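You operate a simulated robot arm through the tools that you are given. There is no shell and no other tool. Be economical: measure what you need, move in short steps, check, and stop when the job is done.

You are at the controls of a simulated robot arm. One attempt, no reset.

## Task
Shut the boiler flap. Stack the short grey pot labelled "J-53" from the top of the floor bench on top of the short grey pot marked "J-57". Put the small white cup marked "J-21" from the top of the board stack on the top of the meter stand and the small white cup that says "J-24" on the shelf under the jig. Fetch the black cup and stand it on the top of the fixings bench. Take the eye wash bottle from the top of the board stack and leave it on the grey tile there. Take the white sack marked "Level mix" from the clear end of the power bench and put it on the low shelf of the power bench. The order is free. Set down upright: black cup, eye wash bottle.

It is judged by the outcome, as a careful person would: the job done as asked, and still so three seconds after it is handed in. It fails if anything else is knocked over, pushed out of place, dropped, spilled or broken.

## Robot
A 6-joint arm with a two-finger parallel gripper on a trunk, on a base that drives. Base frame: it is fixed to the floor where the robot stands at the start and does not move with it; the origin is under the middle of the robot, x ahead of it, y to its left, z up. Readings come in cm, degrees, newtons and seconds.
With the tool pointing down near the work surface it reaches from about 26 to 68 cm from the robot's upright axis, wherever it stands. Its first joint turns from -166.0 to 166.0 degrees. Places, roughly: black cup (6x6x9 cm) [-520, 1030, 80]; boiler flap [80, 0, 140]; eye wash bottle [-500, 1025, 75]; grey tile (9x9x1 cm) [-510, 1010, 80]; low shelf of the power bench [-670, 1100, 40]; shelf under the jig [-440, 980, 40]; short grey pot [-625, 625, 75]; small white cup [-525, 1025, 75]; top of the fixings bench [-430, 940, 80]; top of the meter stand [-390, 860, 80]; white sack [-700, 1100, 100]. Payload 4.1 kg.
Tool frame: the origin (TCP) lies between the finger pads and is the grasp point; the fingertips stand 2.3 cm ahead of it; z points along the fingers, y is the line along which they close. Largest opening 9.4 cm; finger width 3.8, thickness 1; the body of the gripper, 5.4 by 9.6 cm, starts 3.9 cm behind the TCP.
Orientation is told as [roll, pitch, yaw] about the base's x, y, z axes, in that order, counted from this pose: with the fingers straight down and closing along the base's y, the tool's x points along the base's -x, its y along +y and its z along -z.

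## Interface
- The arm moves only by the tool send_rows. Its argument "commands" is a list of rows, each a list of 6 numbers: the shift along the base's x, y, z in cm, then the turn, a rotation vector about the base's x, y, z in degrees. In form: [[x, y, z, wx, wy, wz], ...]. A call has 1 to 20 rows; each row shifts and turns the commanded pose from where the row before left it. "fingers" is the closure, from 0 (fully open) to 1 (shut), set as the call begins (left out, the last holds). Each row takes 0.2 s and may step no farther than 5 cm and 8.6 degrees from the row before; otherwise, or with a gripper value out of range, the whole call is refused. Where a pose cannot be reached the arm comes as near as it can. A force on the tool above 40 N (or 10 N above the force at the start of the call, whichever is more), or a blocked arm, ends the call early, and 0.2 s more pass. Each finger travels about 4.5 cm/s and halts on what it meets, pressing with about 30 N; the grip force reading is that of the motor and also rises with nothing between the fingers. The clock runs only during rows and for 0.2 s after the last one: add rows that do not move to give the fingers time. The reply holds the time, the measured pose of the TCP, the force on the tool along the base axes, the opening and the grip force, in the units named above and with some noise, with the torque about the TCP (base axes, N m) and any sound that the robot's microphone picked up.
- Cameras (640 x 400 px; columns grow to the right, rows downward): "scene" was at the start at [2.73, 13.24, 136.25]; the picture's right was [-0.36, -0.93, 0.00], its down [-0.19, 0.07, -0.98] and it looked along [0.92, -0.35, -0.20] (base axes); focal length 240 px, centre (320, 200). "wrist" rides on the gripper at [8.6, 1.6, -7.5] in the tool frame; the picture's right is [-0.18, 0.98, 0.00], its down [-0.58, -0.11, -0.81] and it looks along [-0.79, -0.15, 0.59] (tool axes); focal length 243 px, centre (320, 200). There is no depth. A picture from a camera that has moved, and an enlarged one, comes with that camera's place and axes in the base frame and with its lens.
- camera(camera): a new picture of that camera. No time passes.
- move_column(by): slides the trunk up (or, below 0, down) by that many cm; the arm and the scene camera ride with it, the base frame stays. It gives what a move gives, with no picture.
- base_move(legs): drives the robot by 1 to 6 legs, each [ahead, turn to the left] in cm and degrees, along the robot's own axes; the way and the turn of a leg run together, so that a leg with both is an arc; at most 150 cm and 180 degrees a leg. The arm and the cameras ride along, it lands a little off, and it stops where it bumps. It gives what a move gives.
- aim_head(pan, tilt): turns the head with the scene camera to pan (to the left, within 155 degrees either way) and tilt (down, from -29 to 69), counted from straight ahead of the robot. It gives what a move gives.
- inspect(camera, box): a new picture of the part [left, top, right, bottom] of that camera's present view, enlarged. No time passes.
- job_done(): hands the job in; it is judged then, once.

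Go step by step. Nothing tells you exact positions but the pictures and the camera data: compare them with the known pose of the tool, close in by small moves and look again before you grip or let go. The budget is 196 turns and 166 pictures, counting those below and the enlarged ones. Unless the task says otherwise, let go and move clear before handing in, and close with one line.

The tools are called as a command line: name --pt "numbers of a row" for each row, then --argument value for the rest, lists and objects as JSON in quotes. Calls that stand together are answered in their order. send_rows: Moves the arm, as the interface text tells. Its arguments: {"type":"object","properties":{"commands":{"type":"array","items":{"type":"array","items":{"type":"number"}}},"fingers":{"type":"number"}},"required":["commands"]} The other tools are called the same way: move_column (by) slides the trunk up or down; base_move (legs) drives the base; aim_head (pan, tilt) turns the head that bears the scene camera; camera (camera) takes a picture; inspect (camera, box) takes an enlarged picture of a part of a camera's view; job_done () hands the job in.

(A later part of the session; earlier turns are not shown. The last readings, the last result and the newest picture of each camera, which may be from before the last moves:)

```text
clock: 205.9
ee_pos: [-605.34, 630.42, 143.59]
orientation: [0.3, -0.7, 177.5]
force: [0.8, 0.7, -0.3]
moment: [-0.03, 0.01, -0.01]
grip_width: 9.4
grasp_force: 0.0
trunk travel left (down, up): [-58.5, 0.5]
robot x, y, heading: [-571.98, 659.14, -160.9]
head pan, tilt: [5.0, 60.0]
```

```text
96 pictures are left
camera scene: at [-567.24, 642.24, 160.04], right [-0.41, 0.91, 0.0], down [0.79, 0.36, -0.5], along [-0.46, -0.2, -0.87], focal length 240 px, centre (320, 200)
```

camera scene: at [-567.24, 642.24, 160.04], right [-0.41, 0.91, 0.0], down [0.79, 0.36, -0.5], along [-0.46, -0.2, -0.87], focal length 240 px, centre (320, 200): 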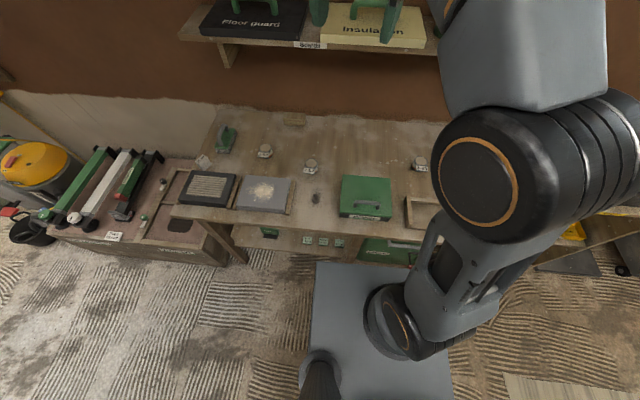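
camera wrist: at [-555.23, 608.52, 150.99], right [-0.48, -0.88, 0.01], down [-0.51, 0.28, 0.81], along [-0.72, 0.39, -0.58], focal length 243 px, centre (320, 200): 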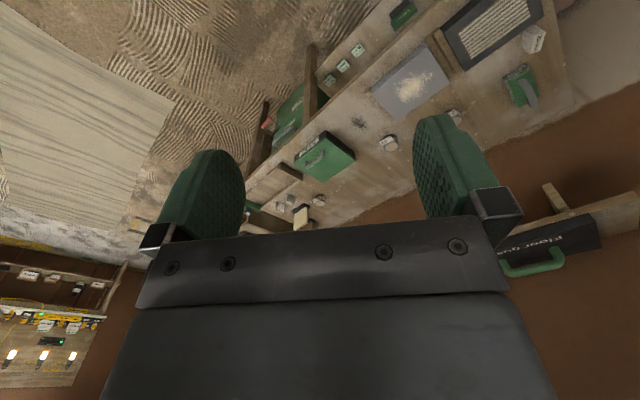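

Now lower the trunk so the tool hovers above the bench.

move_column --by -40

camera --camera "wrist"

camera --camera "scene"

```text
clock: 209.7
ee_pos: [-605.23, 630.56, 103.66]
orientation: [0.4, -0.8, 177.5]
force: [-0.1, -0.1, 0.1]
moment: [0.0, 0.02, -0.01]
grip_width: 9.39
grasp_force: 0.0
trunk travel left (down, up): [-18.5, 40.5]
robot x, y, heading: [-572.18, 658.79, -160.8]
head pan, tilt: [5.0, 60.0]
```

```text
95 pictures are left
camera wrist: at [-596.53, 628.58, 110.98], right [-0.23, -0.97, 0.01], down [-0.57, 0.14, 0.81], along [-0.79, 0.18, -0.58], focal length 243 px, centre (320, 200)
```

wrist: 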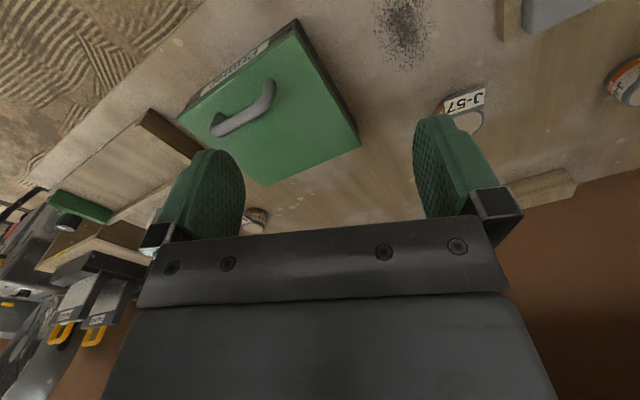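

```text
94 pictures are left
camera scene: at [-567.11, 642.29, 120.04], right [-0.41, 0.91, 0.0], down [0.79, 0.35, -0.5], along [-0.46, -0.2, -0.87], focal length 240 px, centre (320, 200)
```

scene: 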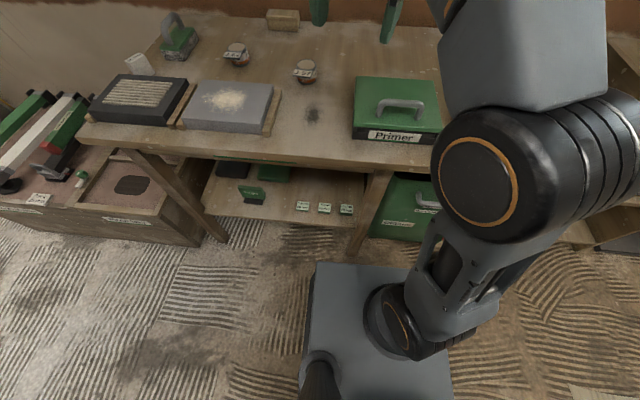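

J-57 is at about [-623,613.5], top z≈81. Moving the tool toward J-53 with an outward tilt for reach.

send_rows --pt "-4 3 0 0 8 0" --pt "-4 3 0 0 8 0" --pt "-4 3 0 0 8 0" --pt "-4 4 0 0 0 0" --pt "-4 4 0 0 0 0" --pt "-4 4 0 0 0 0"

camera --camera "wrist"

```text
refused: row 4 steps farther than a row can; nothing moved
```

```text
93 pictures are left
camera wrist: at [-596.53, 628.58, 110.98], right [-0.23, -0.97, 0.01], down [-0.57, 0.14, 0.81], along [-0.79, 0.18, -0.58], focal length 243 px, centre (320, 200)
```

wrist: 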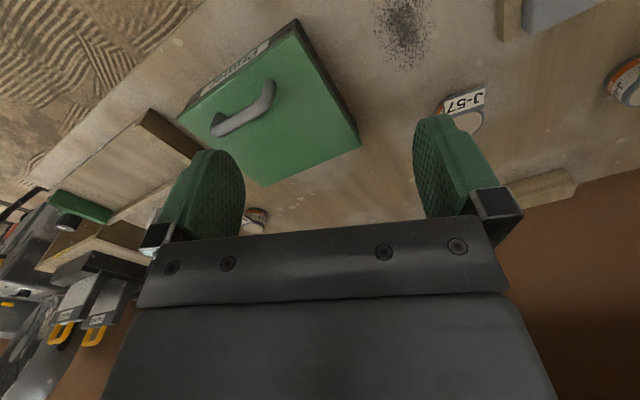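

send_rows --pt "-3.5 3 0 0 8 0" --pt "-3.5 3 0 0 8 0" --pt "-3.5 3 0 0 8 0" --pt "-3.5 3.2 0 0 0 0" --pt "-3.5 3.2 0 0 0 0" --pt "-3.5 3.2 0 0 0 0" --pt "-3.5 3.2 0 0 0 0"

camera --camera "wrist"

```text
clock: 211.3
ee_pos: [-630.17, 652.72, 103.74]
orientation: [1.3, -24.6, 177.3]
force: [0.6, -0.1, 1.0]
moment: [0.04, 0.03, -0.03]
grip_width: 9.39
grasp_force: 0.0
trunk travel left (down, up): [-18.5, 40.5]
robot x, y, heading: [-572.13, 659.12, -160.9]
head pan, tilt: [5.0, 60.0]
```

```text
92 pictures are left
camera wrist: at [-619.0, 650.8, 106.98], right [-0.2, -0.97, 0.1], down [-0.19, 0.14, 0.97], along [-0.96, 0.18, -0.21], focal length 243 px, centre (320, 200)
```

wrist: 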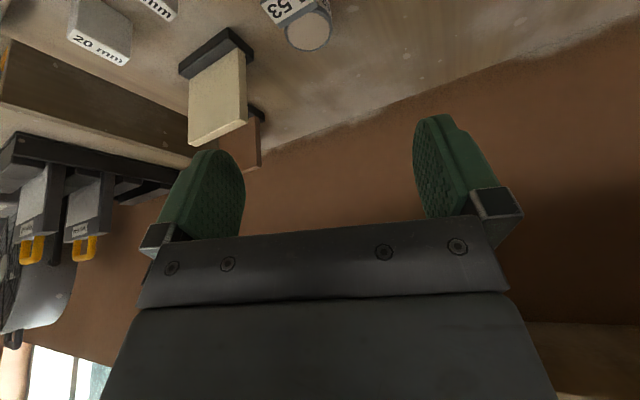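

J-53 is near [-643.5,654.7]; an upright block stands close on its +y side, so I'll narrow the fingers to ~7.5 cm and come in above it.

send_rows --pt "-3.4 0.5 -3 0 0 0" --pt "-3.4 0.5 -3 0 0 0" --pt "-3.3 0.5 -3 0 0 0" --pt "-3.2 0.4 -3 0 0 0" --fingers 0.2

camera --camera "wrist"

aim_head --pan -5 --tilt 35

camera --camera "scene"

```text
clock: 212.3
ee_pos: [-641.83, 654.4, 91.1]
orientation: [1.3, -24.8, 177.3]
force: [0.7, -0.2, -0.8]
moment: [-0.01, 0.01, 0.0]
grip_width: 7.5
grasp_force: 0.1
out of reach, approached as far as the arm can: row 4
trunk travel left (down, up): [-18.5, 40.5]
robot x, y, heading: [-572.28, 658.75, -160.9]
head pan, tilt: [5.0, 60.0]
```

```text
91 pictures are left
camera wrist: at [-630.83, 652.48, 94.32], right [-0.2, -0.97, 0.1], down [-0.18, 0.14, 0.97], along [-0.96, 0.18, -0.21], focal length 243 px, centre (320, 200)
```

wrist: 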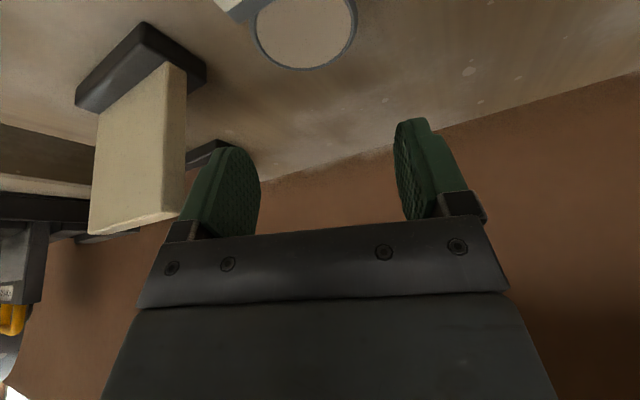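

```text
clock: 213.2
ee_pos: [-641.83, 654.37, 91.18]
orientation: [1.3, -24.7, 177.4]
force: [-0.4, 0.0, 0.1]
moment: [0.01, 0.03, 0.07]
grip_width: 7.53
grasp_force: 0.1
trunk travel left (down, up): [-18.5, 40.5]
robot x, y, heading: [-572.0, 658.68, -161.0]
head pan, tilt: [-5.0, 35.0]
```

```text
90 pictures are left
camera scene: at [-569.57, 642.87, 123.46], right [-0.25, 0.97, 0.0], down [0.56, 0.14, -0.82], along [-0.79, -0.2, -0.57], focal length 240 px, centre (320, 200)
```

scene: 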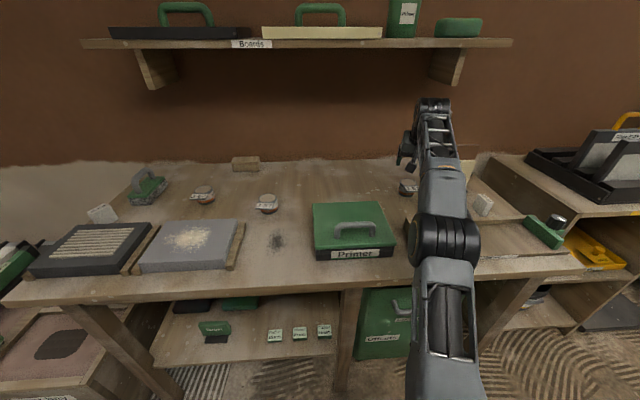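

Aligned in y; the pot's top is ≈z 82. I'll lower the trunk a few cm and look again.

move_column --by -6

camera --camera "wrist"

```text
clock: 214.2
ee_pos: [-641.82, 654.27, 85.17]
orientation: [1.4, -24.6, 177.3]
force: [0.4, 0.1, 0.5]
moment: [0.01, 0.05, 0.01]
grip_width: 7.53
grasp_force: 0.1
trunk travel left (down, up): [-12.5, 46.5]
robot x, y, heading: [-572.14, 658.41, -161.1]
head pan, tilt: [-5.0, 35.0]
```

```text
89 pictures are left
camera wrist: at [-630.87, 652.46, 88.27], right [-0.2, -0.97, 0.1], down [-0.19, 0.14, 0.97], along [-0.96, 0.18, -0.21], focal length 243 px, centre (320, 200)
```

wrist: 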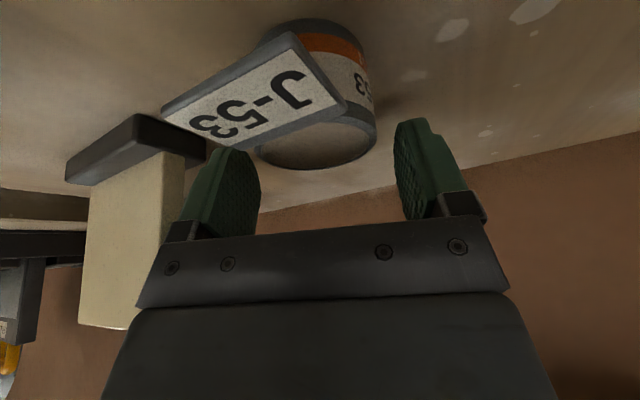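

A label plate sticks out of the pot's front toward +y. I'll rise a bit, yaw the grip 20° so the +y finger passes behind the plate, and tilt more for reach.

send_rows --pt "0 0 2 0 0 8" --pt "0 0 1 0 0 8" --pt "0 0 0 0 0 5" --pt "0 0 0 0 8 0" --pt "-1 0.2 0 0 4 0" --pt "-0.5 0 0 0 0 0"

camera --camera "wrist"

```text
clock: 215.6
ee_pos: [-644.24, 656.18, 87.76]
orientation: [-2.6, -35.9, -160.4]
force: [-0.9, -1.1, -2.6]
moment: [0.07, 0.01, -0.05]
grip_width: 7.52
grasp_force: 0.1
out of reach, approached as far as the arm can: row 1, 2, 4, 5
trunk travel left (down, up): [-12.5, 46.5]
robot x, y, heading: [-572.35, 658.76, -160.9]
head pan, tilt: [-5.0, 35.0]
```

```text
88 pictures are left
camera wrist: at [-632.73, 658.17, 88.65], right [0.16, -0.98, 0.07], down [-0.02, 0.07, 1.0], along [-0.99, -0.16, -0.01], focal length 243 px, centre (320, 200)
```

wrist: 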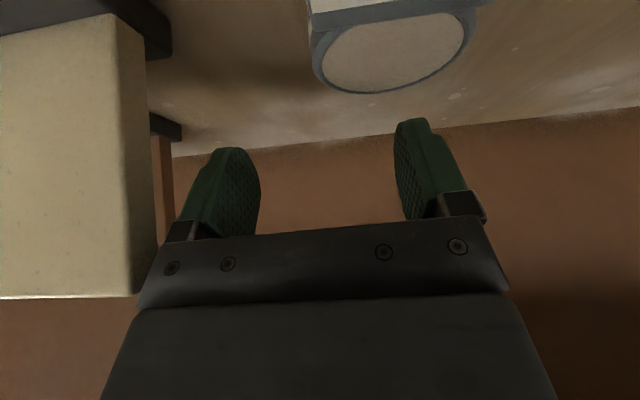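

Pot centre is ≈[-642.3,653.4], top z≈82.5. Shifting the tool −y to centre it.

send_rows --pt "0.5 -1.4 0 0 0 0" --pt "0.8 -1.3 0 0 0 0" --pt "0 0 0 0 0 0"

camera --camera "wrist"

```text
clock: 216.4
ee_pos: [-642.38, 653.51, 90.55]
orientation: [-2.9, -37.3, -160.0]
force: [0.4, 0.9, -0.6]
moment: [-0.01, 0.0, 0.05]
grip_width: 7.52
grasp_force: 0.0
out of reach, approached as far as the arm can: row 2
trunk travel left (down, up): [-12.5, 46.5]
robot x, y, heading: [-572.34, 658.68, -161.2]
head pan, tilt: [-5.0, 35.0]
```

```text
87 pictures are left
camera wrist: at [-630.99, 655.54, 91.16], right [0.17, -0.98, 0.07], down [0.0, 0.07, 1.0], along [-0.99, -0.17, 0.01], focal length 243 px, centre (320, 200)
```

wrist: 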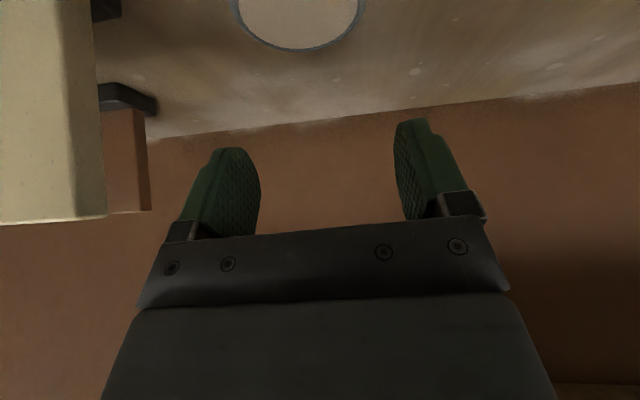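

Centred. Lowering to grip height.

move_column --by -7.5

camera --camera "wrist"

```text
clock: 217.4
ee_pos: [-638.02, 650.54, 96.77]
orientation: [-10.6, -47.9, -155.2]
force: [-1.5, -1.2, 1.6]
moment: [0.1, -0.13, -0.1]
grip_width: 7.5
grasp_force: 0.0
trunk travel left (down, up): [-6.7, 52.3]
robot x, y, heading: [-572.57, 658.5, -161.4]
head pan, tilt: [-5.0, 35.0]
stopped: the arm was blocked; the commanded pose is now the measured one
```

```text
86 pictures are left
camera wrist: at [-626.72, 652.51, 95.01], right [0.17, -0.99, 0.01], down [0.21, 0.05, 0.98], along [-0.96, -0.16, 0.22], focal length 243 px, centre (320, 200)
```

wrist: 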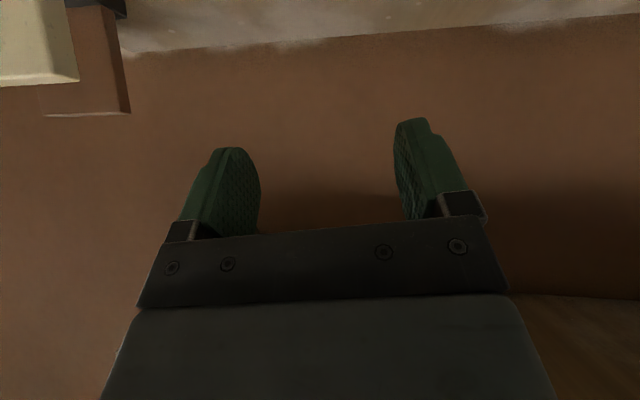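

The arm's link met something while lowering. Raising the trunk back and checking the scene.

move_column --by 12

camera --camera "scene"

```text
clock: 218.9
ee_pos: [-638.93, 649.04, 107.32]
orientation: [-10.6, -46.6, -154.5]
force: [0.2, 0.3, 0.0]
moment: [0.01, 0.0, -0.02]
grip_width: 7.54
grasp_force: 0.0
trunk travel left (down, up): [-18.7, 40.3]
robot x, y, heading: [-572.57, 658.7, -160.9]
head pan, tilt: [-5.0, 35.0]
```

```text
85 pictures are left
camera scene: at [-569.82, 642.83, 123.7], right [-0.25, 0.97, 0.0], down [0.56, 0.14, -0.82], along [-0.79, -0.2, -0.57], focal length 240 px, centre (320, 200)
```

scene: 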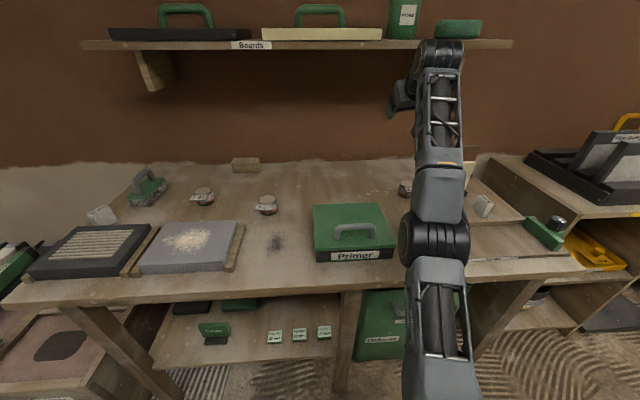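

Nothing was disturbed. The arm mount rides low with the trunk, so for bench work I need the trunk high. I'll pull back, re-level the tool and raise the trunk.

send_rows --pt "4 0 0 2.8 -5.9 0" --pt "4 0 0 2.8 -5.9 0" --pt "4 0 0 2.8 -5.9 0" --pt "4 0 0 2.8 -5.9 0" --pt "4 0 0 -3.3 -1.6 3.85" --pt "0 0 0 -3.3 -1.6 3.85"

move_column --by 32

camera --camera "wrist"

```text
clock: 220.3
ee_pos: [-620.25, 648.79, 108.75]
orientation: [-2.9, -20.7, -149.5]
force: [-0.3, -1.5, 0.4]
moment: [0.03, 0.0, 0.02]
grip_width: 7.51
grasp_force: 0.0
out of reach, approached as far as the arm can: row 1, 2, 3
trunk travel left (down, up): [-18.7, 40.3]
robot x, y, heading: [-572.2, 658.68, -160.8]
head pan, tilt: [-5.0, 35.0]
```

```text
clock: 223.4
ee_pos: [-620.42, 648.86, 140.82]
orientation: [-2.9, -20.6, -149.6]
force: [0.1, -0.4, 0.0]
moment: [-0.03, 0.02, -0.01]
grip_width: 7.52
grasp_force: 0.1
trunk travel left (down, up): [-50.7, 8.3]
robot x, y, heading: [-572.49, 658.64, -160.5]
head pan, tilt: [-5.0, 35.0]
```

```text
84 pictures are left
camera wrist: at [-610.02, 652.57, 144.45], right [0.33, -0.94, 0.02], down [-0.26, -0.07, 0.96], along [-0.91, -0.33, -0.27], focal length 243 px, centre (320, 200)
```

wrist: 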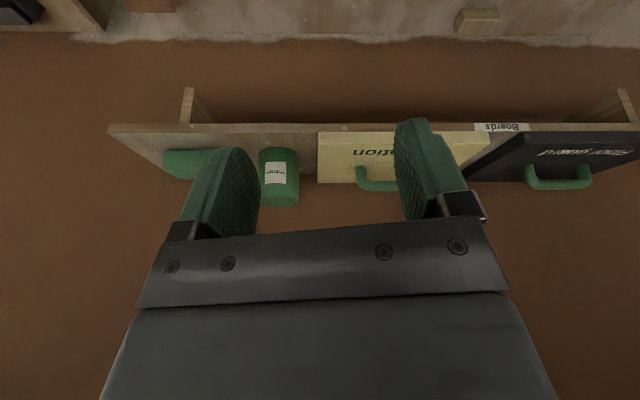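

send_rows --pt "0 0 -4.9 0 0 -2" --pt "0 0 -4.9 0 0 -2" --pt "0 0 -4.9 0 0 -2" --pt "0 0 -4.9 0 0 -2" --pt "0 0 -4.9 0 0 -2" --pt "0 0 -4.9 0 0 0" --pt "0 0 -4.9 0 0 0" --pt "0 0 -4.9 0 0 0" --pt "0 0 -4.9 0 0 0"

send_rows --pt "-4 0.8 0 0 0 0" --pt "-4 0.8 0 0 0 0" --pt "-4 0.8 0 0 0 0" --pt "-4 0.8 0 0 0 0" --pt "-4 0.8 0 0 0 0"

camera --camera "wrist"

```text
clock: 225.4
ee_pos: [-620.44, 648.72, 96.61]
orientation: [-3.0, -20.7, -159.7]
force: [0.1, 0.3, 0.1]
moment: [-0.01, 0.01, 0.01]
grip_width: 7.52
grasp_force: 0.2
trunk travel left (down, up): [-50.7, 8.3]
robot x, y, heading: [-572.39, 658.64, -160.7]
head pan, tilt: [-5.0, 35.0]
```

```text
clock: 226.6
ee_pos: [-640.41, 652.9, 96.72]
orientation: [-2.9, -20.6, -159.6]
force: [1.0, 0.0, -0.2]
moment: [0.03, -0.01, -0.02]
grip_width: 7.51
grasp_force: 0.0
trunk travel left (down, up): [-50.7, 8.3]
robot x, y, heading: [-572.45, 658.62, -160.8]
head pan, tilt: [-5.0, 35.0]
```

```text
83 pictures are left
camera wrist: at [-629.54, 654.8, 100.52], right [0.16, -0.99, 0.02], down [-0.27, -0.03, 0.96], along [-0.95, -0.16, -0.27], focal length 243 px, centre (320, 200)
```

wrist: 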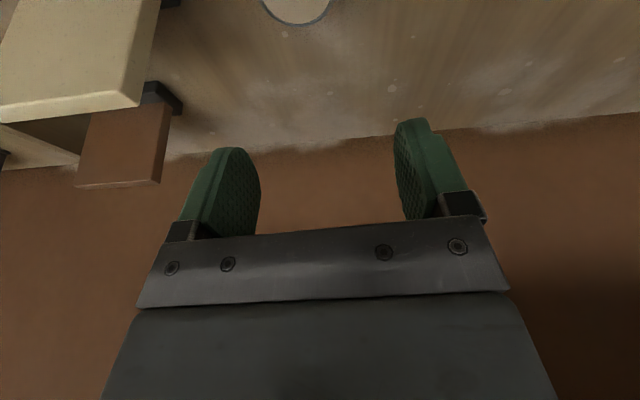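

Reach is fine now. Descend over the pot and look.

send_rows --pt "-1 0.4 -3 0 0 0" --pt "-1 0.3 -3 0 0 0" --pt "0 0 -3 0 0 0"

camera --camera "wrist"

```text
clock: 227.4
ee_pos: [-642.56, 653.31, 87.82]
orientation: [-2.9, -20.7, -159.6]
force: [0.3, 0.1, 0.5]
moment: [-0.02, -0.01, 0.03]
grip_width: 7.54
grasp_force: 0.1
trunk travel left (down, up): [-50.7, 8.3]
robot x, y, heading: [-572.18, 658.71, -160.4]
head pan, tilt: [-5.0, 35.0]
```

```text
82 pictures are left
camera wrist: at [-631.68, 655.27, 91.55], right [0.16, -0.99, 0.02], down [-0.27, -0.03, 0.96], along [-0.95, -0.16, -0.27], focal length 243 px, centre (320, 200)
```

wrist: 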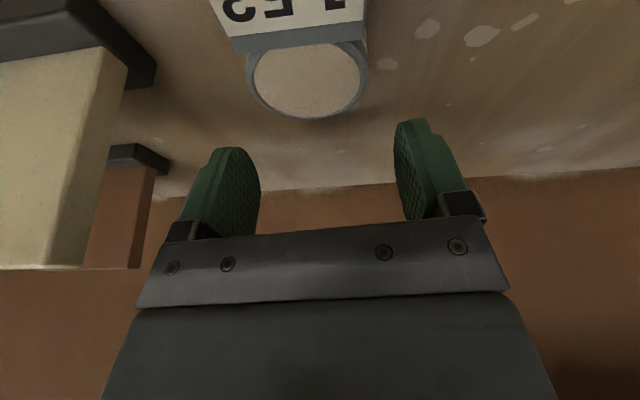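

Well centred (pot at ≈[-642.1,654.1], top 82.1). Descend the last bit.

send_rows --pt "0.2 0.4 -1.5 0 0 0" --pt "0.1 0.1 -1.5 0 0 0" --pt "0 0 -1.5 0 0 0" --pt "0 0 -1.2 0 0 0"

camera --camera "wrist"

```text
clock: 228.5
ee_pos: [-642.27, 654.03, 82.94]
orientation: [-3.2, -21.5, -159.5]
force: [17.9, 3.9, 23.7]
moment: [-0.69, -1.12, 0.8]
grip_width: 7.56
grasp_force: 0.9
trunk travel left (down, up): [-50.7, 8.3]
robot x, y, heading: [-572.47, 659.04, -160.8]
head pan, tilt: [-5.0, 35.0]
stopped in row 4: the force on the tool passed its limit at 43 N (the readings are from after the stop); the commanded pose is now the measured one
```

```text
81 pictures are left
camera wrist: at [-631.36, 655.91, 86.65], right [0.16, -0.99, 0.02], down [-0.25, -0.02, 0.97], along [-0.95, -0.16, -0.25], focal length 243 px, centre (320, 200)
```

wrist: 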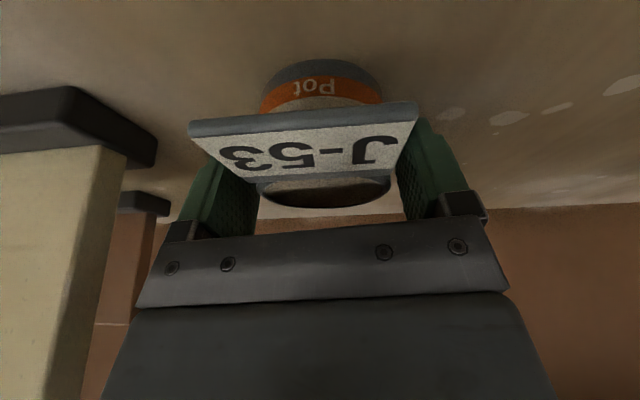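

Fingertips touched the bench; pot sits between the pads. Lift a hair and close.

send_rows --pt "0 0 0.5 0 0 0" --pt "0 0 0 0 0 0" --pt "0 0 0 0 0 0" --pt "0 0 0 0 0 0" --pt "0 0 0 0 0 0" --fingers 1

camera --camera "wrist"

```text
clock: 229.7
ee_pos: [-642.34, 653.98, 83.06]
orientation: [-3.0, -21.2, -159.7]
force: [-0.3, -0.4, -1.0]
moment: [-0.02, 0.04, -0.02]
grip_width: 5.18
grasp_force: 30.4
trunk travel left (down, up): [-50.7, 8.3]
robot x, y, heading: [-572.7, 658.85, -160.9]
head pan, tilt: [-5.0, 35.0]
```

```text
80 pictures are left
camera wrist: at [-631.52, 655.82, 86.75], right [0.16, -0.99, 0.02], down [-0.26, -0.02, 0.97], along [-0.95, -0.16, -0.26], focal length 243 px, centre (320, 200)
```

wrist: 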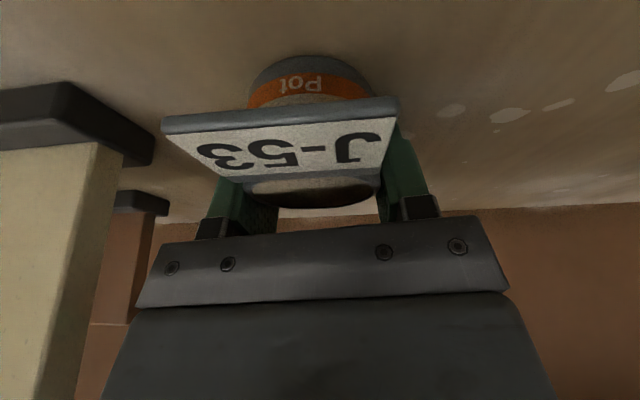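

Gripped (5.2 cm). Lifting and moving toward J-57.

send_rows --pt "0 0 2 0 0 0" --pt "0 0 4 0 0 0" --pt "1 0 4.5 0 0 0" --pt "1 0 4.5 0 0 0" --pt "1.5 -4 0 0 0 0" --pt "1.5 -4 0 0 0 0" --pt "1.5 -4 0 0 0 0" --pt "1.5 -4 0 0 0 0" --pt "1.5 -4 0 0 0 0" --pt "1.5 -3 0 0 0 0"

camera --camera "wrist"

camera --camera "scene"

```text
clock: 231.9
ee_pos: [-631.44, 630.83, 97.82]
orientation: [-3.1, -21.2, -159.7]
force: [-0.7, 0.5, -1.4]
moment: [-0.03, 0.02, 0.02]
grip_width: 5.15
grasp_force: 29.6
trunk travel left (down, up): [-50.7, 8.3]
robot x, y, heading: [-572.1, 659.03, -160.8]
head pan, tilt: [-5.0, 35.0]
```

```text
79 pictures are left
camera wrist: at [-620.61, 632.76, 101.62], right [0.16, -0.99, 0.02], down [-0.26, -0.03, 0.97], along [-0.95, -0.16, -0.26], focal length 243 px, centre (320, 200)
```

wrist: 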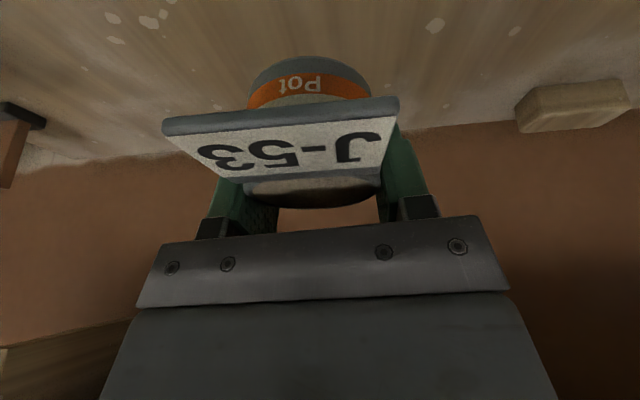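

```text
78 pictures are left
camera scene: at [-569.79, 642.8, 155.7], right [-0.25, 0.97, 0.0], down [0.56, 0.14, -0.82], along [-0.79, -0.2, -0.57], focal length 240 px, centre (320, 200)
```

scene: 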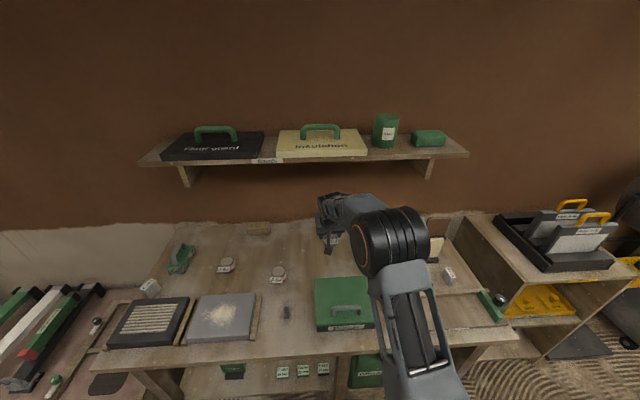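

inspect --camera "scene" --box '[240, 180, 380, 300]'

```text
3.33 times, centred on (310, 240) of scene
camera zoom: at [-569.79, 642.8, 155.7], right [-0.25, 0.97, 0.0], down [0.56, 0.14, -0.82], along [-0.79, -0.2, -0.57], focal length 800 px, centre (353, 67)
```

zoom: 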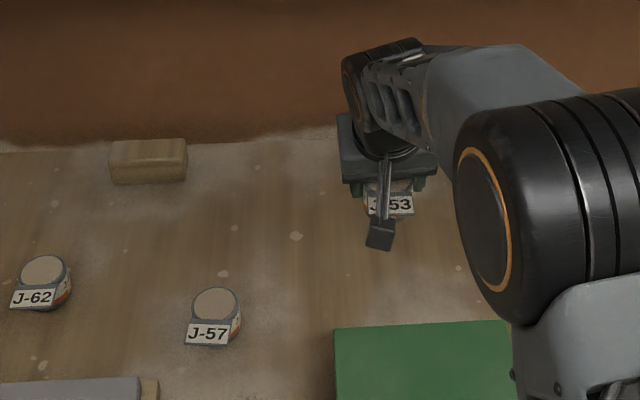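

J-57 is at ≈[-621.7,613.7]. Moving over it.

send_rows --pt "2 -3.5 0 0 0 0" --pt "2 -3.5 0 0 0 0" --pt "2 -3.5 0 0 0 0" --pt "2 -3.5 0 0 0 0" --pt "1.7 -3.1 0 0 0 0" --pt "0 0 -3 0 0 0"

camera --camera "wrist"

inspect --camera "scene" --box '[210, 180, 390, 300]'

```text
clock: 233.3
ee_pos: [-621.58, 614.04, 94.85]
orientation: [-3.1, -21.2, -159.6]
force: [0.5, 0.5, -0.6]
moment: [-0.01, 0.04, 0.01]
grip_width: 5.15
grasp_force: 30.0
trunk travel left (down, up): [-50.7, 8.3]
robot x, y, heading: [-572.39, 658.94, -160.7]
head pan, tilt: [-5.0, 35.0]
```

```text
76 pictures are left
camera wrist: at [-610.78, 615.87, 98.52], right [0.16, -0.99, 0.02], down [-0.26, -0.03, 0.97], along [-0.95, -0.16, -0.26], focal length 243 px, centre (320, 200)
```

wrist: 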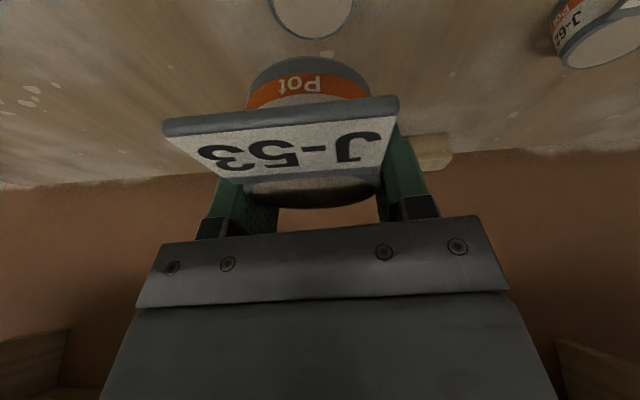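

```text
3.33 times, centred on (300, 240) of scene
camera zoom: at [-569.81, 642.79, 155.7], right [-0.24, 0.97, 0.0], down [0.56, 0.14, -0.82], along [-0.79, -0.2, -0.57], focal length 800 px, centre (387, 67)
```

zoom: 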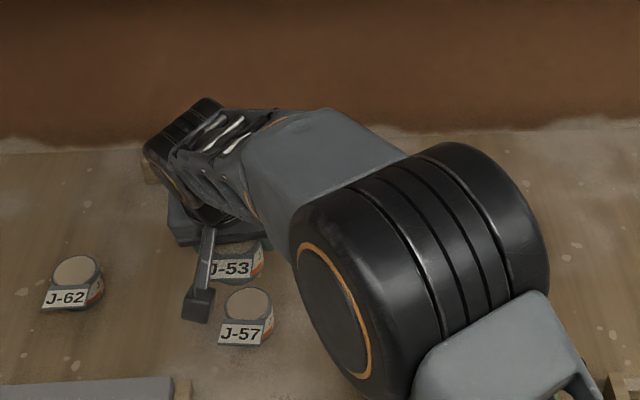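

The held pot's centre is about 1.3 cm nearer me than J-57's; correcting and lowering close.

send_rows --pt "-0.7 -0.1 -2 0 0 0" --pt "-0.6 -0.1 -2 0 0 0" --pt "0 0 -1.5 0 0 0"

camera --camera "wrist"

inspect --camera "scene" --box '[230, 210, 340, 300]'

```text
clock: 234.1
ee_pos: [-622.99, 613.68, 89.55]
orientation: [-3.0, -21.1, -159.6]
force: [0.3, -0.6, -1.6]
moment: [0.0, 0.01, 0.03]
grip_width: 5.16
grasp_force: 29.9
trunk travel left (down, up): [-50.7, 8.3]
robot x, y, heading: [-572.39, 658.93, -160.9]
head pan, tilt: [-5.0, 35.0]
```

```text
74 pictures are left
camera wrist: at [-612.19, 615.63, 93.18], right [0.16, -0.99, 0.02], down [-0.26, -0.02, 0.97], along [-0.95, -0.16, -0.26], focal length 243 px, centre (320, 200)
```

wrist: 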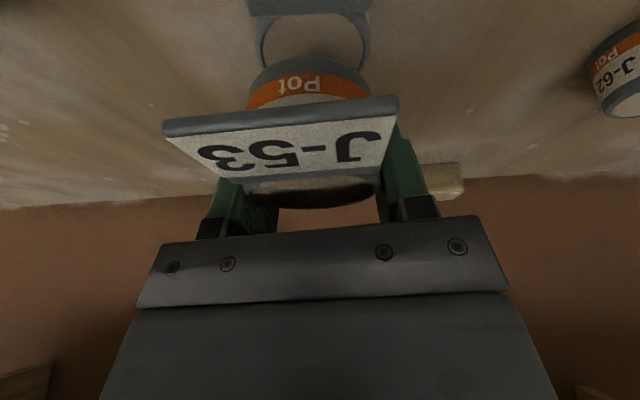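

```text
4.44 times, centred on (285, 255) of scene
camera zoom: at [-569.81, 642.82, 155.7], right [-0.24, 0.97, 0.0], down [0.56, 0.14, -0.82], along [-0.79, -0.2, -0.57], focal length 1067 px, centre (476, -44)
```

zoom: 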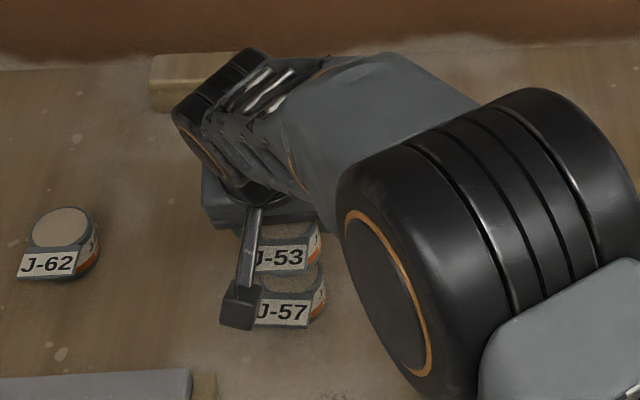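

Aligned within a couple of mm. Lowering gently.

send_rows --pt "0 -0.2 -0.9 0 0 0" --pt "0 0 -0.7 0 0 0" --pt "0 0 -0.3 0 0 0"

camera --camera "wrist"

```text
clock: 234.9
ee_pos: [-623.24, 613.45, 87.52]
orientation: [-3.1, -21.1, -159.6]
force: [-1.6, -0.5, -1.6]
moment: [0.04, 0.03, -0.03]
grip_width: 5.12
grasp_force: 30.4
trunk travel left (down, up): [-50.7, 8.3]
robot x, y, heading: [-572.37, 658.65, -161.0]
head pan, tilt: [-5.0, 35.0]
```

```text
72 pictures are left
camera wrist: at [-612.3, 615.38, 91.3], right [0.16, -0.99, 0.02], down [-0.26, -0.03, 0.97], along [-0.95, -0.16, -0.26], focal length 243 px, centre (320, 200)
```

wrist: 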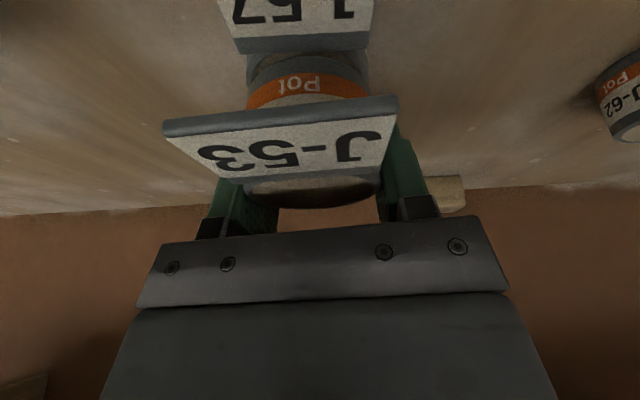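

send_rows --pt "0 0 -0.3 0 0 0" --pt "0 0 -0.2 0 0 0" --pt "0 0 0 0 0 0"

```text
clock: 235.7
ee_pos: [-623.2, 613.36, 87.23]
orientation: [-3.0, -21.3, -159.5]
force: [0.1, -0.2, 2.0]
moment: [-0.09, -0.07, -0.01]
grip_width: 5.16
grasp_force: 30.2
trunk travel left (down, up): [-50.7, 8.3]
robot x, y, heading: [-572.72, 658.76, -160.5]
head pan, tilt: [-5.0, 35.0]
```

Light contact. Press slightly and release, opening just a bit first.

send_rows --pt "0 0 -0.2 0 0 0" --pt "0 0 0 0 0 0"

send_rows --pt "0 0 0 0 0 0" --pt "0 0 0 0 0 0" --pt "0 0 0 0 0 0" --fingers 0.22

camera --camera "wrist"

```text
clock: 236.3
ee_pos: [-623.05, 613.37, 87.16]
orientation: [-2.9, -21.5, -159.6]
force: [-0.3, -1.9, 14.0]
moment: [-0.28, -0.37, -0.05]
grip_width: 5.12
grasp_force: 30.9
trunk travel left (down, up): [-50.7, 8.3]
robot x, y, heading: [-572.38, 658.81, -161.1]
head pan, tilt: [-5.0, 35.0]
```

```text
clock: 237.1
ee_pos: [-623.04, 613.45, 86.95]
orientation: [-3.1, -21.2, -159.6]
force: [0.1, 0.3, 0.5]
moment: [0.03, 0.01, 0.02]
grip_width: 7.33
grasp_force: 0.0
trunk travel left (down, up): [-50.7, 8.3]
robot x, y, heading: [-572.41, 658.69, -160.8]
head pan, tilt: [-5.0, 35.0]
```

```text
71 pictures are left
camera wrist: at [-612.27, 615.35, 90.62], right [0.16, -0.99, 0.02], down [-0.26, -0.03, 0.97], along [-0.95, -0.16, -0.26], focal length 243 px, centre (320, 200)
```

wrist: 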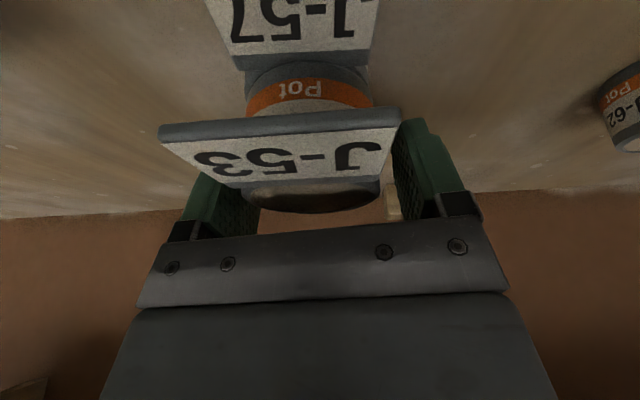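

Released and stacked. Raising straight up, then clear.

send_rows --pt "0 0 1 0 0 0" --pt "0 0 2 0 0 0" --pt "0 0 3 0 0 0" --pt "0 0 4 0 0 0" --pt "2 1 3 0 0 0" --pt "4 2 2 0 0 0" --pt "4 2 2 0 0 0" --pt "3 2 3 0 0 0" --pt "3 2 3 0 0 0" --pt "0 0 4.5 0 0 0" --pt "0 0 4.5 0 0 0" --pt "0 0 4.5 0 0 0" --pt "0 0 4.5 0 0 0"

inspect --camera "scene" --box '[200, 200, 340, 320]'

```text
clock: 239.9
ee_pos: [-607.13, 622.29, 127.93]
orientation: [-3.0, -21.2, -159.6]
force: [-0.5, -0.3, 0.5]
moment: [-0.03, 0.01, 0.02]
grip_width: 7.33
grasp_force: 0.2
trunk travel left (down, up): [-50.7, 8.3]
robot x, y, heading: [-572.5, 658.93, -160.9]
head pan, tilt: [-5.0, 35.0]
```

```text
3.33 times, centred on (270, 260) of scene
camera zoom: at [-569.79, 642.83, 155.7], right [-0.24, 0.97, 0.0], down [0.56, 0.14, -0.82], along [-0.79, -0.2, -0.57], focal length 800 px, centre (487, 0)
```

zoom: 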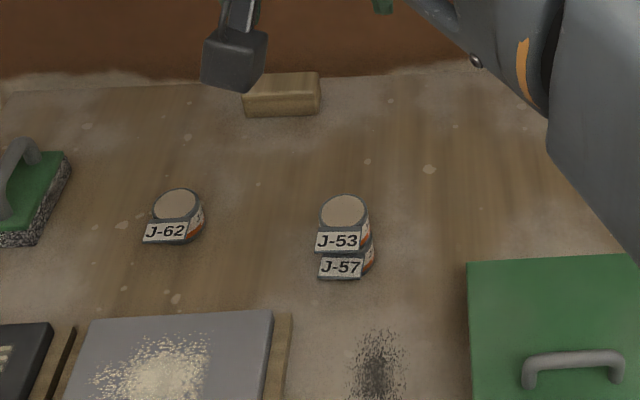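

Pots are stacked neatly. Backing away and turning toward the far end to look for the board stack and power bench.

base_move --legs '[[-45, 0], [0, -95]]'

move_column --by 8

aim_head --pan 10 --tilt 18

camera --camera "scene"

```text
clock: 246.5
ee_pos: [-565.22, 709.74, 127.86]
orientation: [-3.0, -21.2, 108.2]
force: [0.2, 0.0, 0.6]
moment: [-0.01, 0.0, 0.02]
grip_width: 7.35
grasp_force: 0.2
trunk travel left (down, up): [-50.7, 8.3]
robot x, y, heading: [-529.7, 673.65, 107.0]
head pan, tilt: [-5.0, 35.0]
```

```text
clock: 247.7
ee_pos: [-565.31, 709.66, 135.89]
orientation: [-3.0, -21.2, 108.3]
force: [0.9, 0.6, -0.4]
moment: [0.01, 0.0, -0.01]
grip_width: 7.31
grasp_force: 0.0
trunk travel left (down, up): [-58.7, 0.3]
robot x, y, heading: [-530.52, 673.61, 107.0]
head pan, tilt: [-5.0, 35.0]
```

```text
clock: 248.5
ee_pos: [-565.37, 709.62, 135.94]
orientation: [-3.0, -21.2, 108.3]
force: [0.6, 0.0, -0.4]
moment: [0.02, 0.0, -0.05]
grip_width: 7.34
grasp_force: 0.1
trunk travel left (down, up): [-58.7, 0.3]
robot x, y, heading: [-529.98, 673.45, 106.8]
head pan, tilt: [10.0, 18.0]
```

```text
69 pictures are left
camera scene: at [-548.51, 671.12, 166.41], right [0.89, 0.45, 0.0], down [0.14, -0.28, -0.95], along [-0.43, 0.85, -0.31], focal length 240 px, centre (320, 200)
```

scene: 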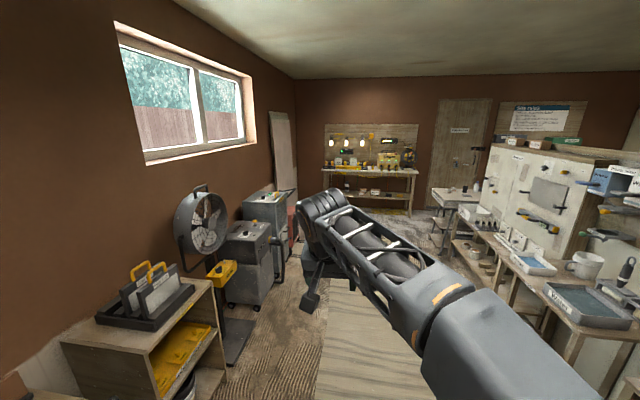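

Power bench is at the far wall; board stack (≈[-520,1020]) and the benches are along the right, this side of the panel. Zooming.

inspect --camera "scene" --box '[410, 120, 640, 300]'

inspect --camera "scene" --box '[300, 110, 440, 230]'

```text
2.22 times, centred on (525, 210) of scene
camera zoom: at [-548.51, 671.12, 166.41], right [0.89, 0.45, 0.0], down [0.14, -0.28, -0.95], along [-0.43, 0.85, -0.31], focal length 533 px, centre (-136, 178)
```

zoom: 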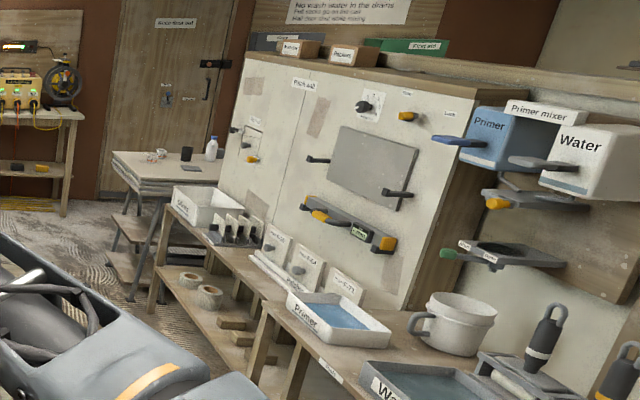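

```text
3.33 times, centred on (370, 170) of scene
camera zoom: at [-548.51, 671.12, 166.41], right [0.89, 0.45, 0.0], down [0.14, -0.28, -0.95], along [-0.43, 0.85, -0.31], focal length 800 px, centre (153, 300)
```

zoom: 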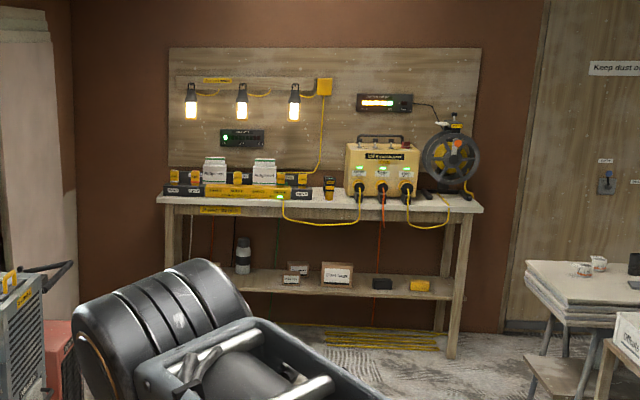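

I can see the white cups, black cup and eye-wash bottle on the board stack beyond the white bench. Driving closer.

base_move --legs '[[0, -2], [130, 10], [70, 0]]'

aim_head --pan -70 --tilt 35

camera --camera "scene"

```text
clock: 258.8
ee_pos: [-647.4, 886.18, 135.86]
orientation: [-3.1, -21.2, 117.9]
force: [0.9, 0.3, 0.7]
moment: [0.0, 0.01, 0.0]
grip_width: 7.31
grasp_force: 0.0
trunk travel left (down, up): [-58.7, 0.3]
robot x, y, heading: [-606.76, 856.31, 116.7]
head pan, tilt: [10.0, 18.0]
```

```text
clock: 260.3
ee_pos: [-647.47, 886.09, 135.92]
orientation: [-3.0, -21.2, 118.0]
force: [-0.2, 0.2, -0.5]
moment: [0.01, 0.02, 0.02]
grip_width: 7.34
grasp_force: 0.0
trunk travel left (down, up): [-58.7, 0.3]
robot x, y, heading: [-606.37, 856.58, 116.6]
head pan, tilt: [-70.0, 35.0]
```

```text
66 pictures are left
camera scene: at [-612.68, 849.9, 163.71], right [0.73, -0.69, 0.0], down [-0.39, -0.42, -0.82], along [0.56, 0.6, -0.57], focal length 240 px, centre (320, 200)
```

scene: 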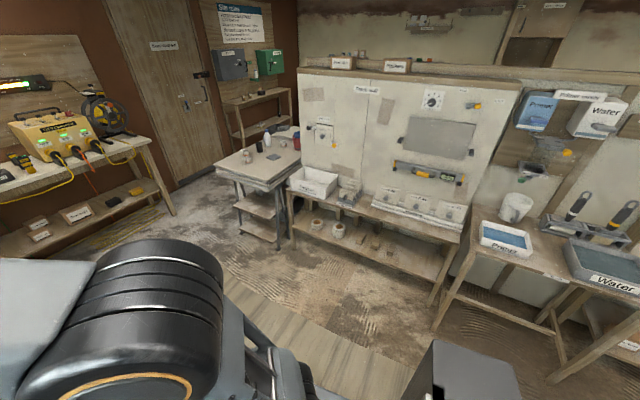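

inspect --camera "scene" --box '[200, 110, 360, 260]'

inspect --camera "scene" --box '[270, 160, 640, 390]'

```text
2.67 times, centred on (280, 185) of scene
camera zoom: at [-612.68, 849.9, 163.71], right [0.73, -0.69, 0.0], down [-0.39, -0.42, -0.82], along [0.56, 0.6, -0.57], focal length 640 px, centre (427, 240)
```

zoom: 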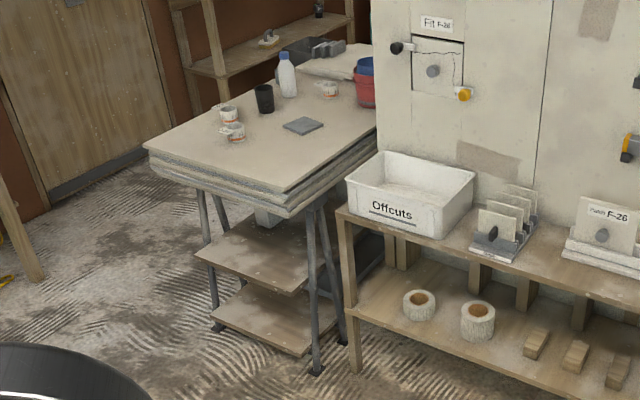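

```text
1.73 times, centred on (455, 275) of scene
camera zoom: at [-612.68, 849.9, 163.71], right [0.73, -0.69, 0.0], down [-0.39, -0.42, -0.82], along [0.56, 0.6, -0.57], focal length 415 px, centre (86, 70)
```

zoom: 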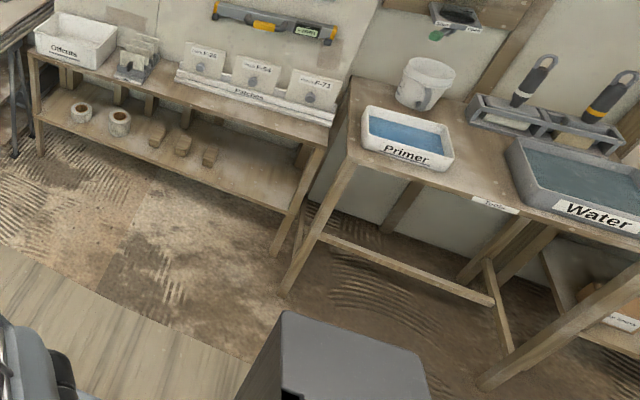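

Stack items located: tile ≈[-515,1011], black cup ≈[-518,1028], bottle ≈[-506,1034], white cups ≈[-537,1016], [-531,1029], [-496,1024]. The meter stand, fixings bench and jig are on the corridor side. Approaching the stack from the west first.

base_move --legs '[[0, -18.5], [131, 0], [0, -81]]'

aim_head --pan 0 --tilt 35

camera --camera "scene"

```text
clock: 271.4
ee_pos: [-589.79, 1023.91, 135.93]
orientation: [-3.0, -21.3, 18.8]
force: [0.1, 0.8, 0.5]
moment: [0.01, -0.02, 0.01]
grip_width: 7.34
grasp_force: 0.0
trunk travel left (down, up): [-58.7, 0.3]
robot x, y, heading: [-625.51, 988.42, 17.5]
head pan, tilt: [-70.0, 35.0]
```

```text
clock: 272.8
ee_pos: [-589.73, 1023.89, 136.0]
orientation: [-3.0, -21.2, 18.7]
force: [0.2, 0.0, 0.1]
moment: [-0.01, 0.02, 0.01]
grip_width: 7.34
grasp_force: 0.1
trunk travel left (down, up): [-58.7, 0.3]
robot x, y, heading: [-625.25, 988.21, 17.3]
head pan, tilt: [0.0, 35.0]
```

```text
63 pictures are left
camera scene: at [-627.87, 1005.04, 163.7], right [0.3, -0.95, 0.0], down [-0.55, -0.17, -0.82], along [0.78, 0.25, -0.57], focal length 240 px, centre (320, 200)
```

scene: 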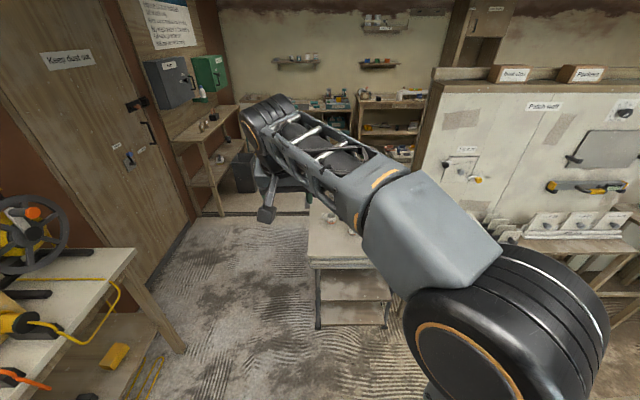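

Swinging the arm to the right to see the stack.

send_rows --pt "1.4 -4.7 0 0 0 -5" --pt "1.4 -4.7 0 0 0 -5" --pt "1.4 -4.7 0 0 0 -5" --pt "1.4 -4.7 0 0 0 -5" --pt "1.4 -4.7 0 0 0 -5" --pt "1.4 -4.7 0 0 0 -5" --pt "1.4 -4.7 0 0 0 -5" --pt "1.4 -4.7 0 0 0 -5" --pt "1.4 -4.7 0 0 0 -5" --pt "1.4 -4.7 0 0 0 -5" --pt "1 -4 0 0 0 -5"

camera --camera "scene"

inspect --camera "scene" --box '[280, 150, 440, 280]'

```text
clock: 275.2
ee_pos: [-574.65, 972.91, 136.09]
orientation: [-2.9, -21.2, -36.4]
force: [0.8, -0.5, -0.1]
moment: [0.01, 0.01, 0.0]
grip_width: 7.33
grasp_force: 0.0
trunk travel left (down, up): [-58.7, 0.3]
robot x, y, heading: [-625.45, 988.13, 17.7]
head pan, tilt: [0.0, 35.0]
```

```text
62 pictures are left
camera scene: at [-627.82, 1004.96, 163.71], right [0.3, -0.95, 0.0], down [-0.55, -0.17, -0.82], along [0.78, 0.25, -0.57], focal length 240 px, centre (320, 200)
```

scene: 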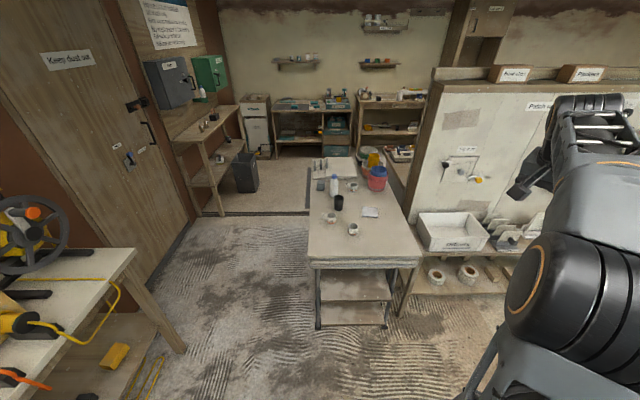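

```text
3.08 times, centred on (360, 215) of scene
camera zoom: at [-627.82, 1004.96, 163.71], right [0.3, -0.95, 0.0], down [-0.55, -0.17, -0.82], along [0.78, 0.25, -0.57], focal length 739 px, centre (197, 154)
```

zoom: 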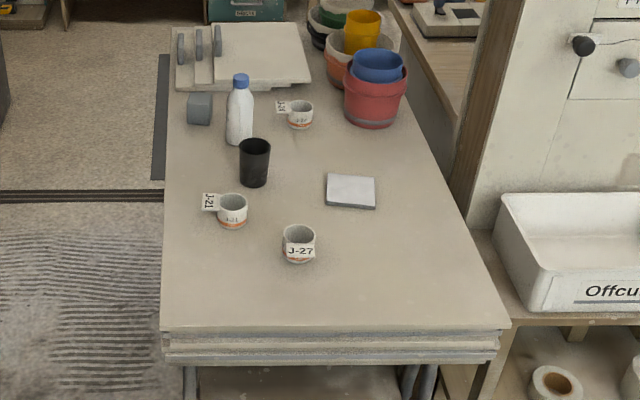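

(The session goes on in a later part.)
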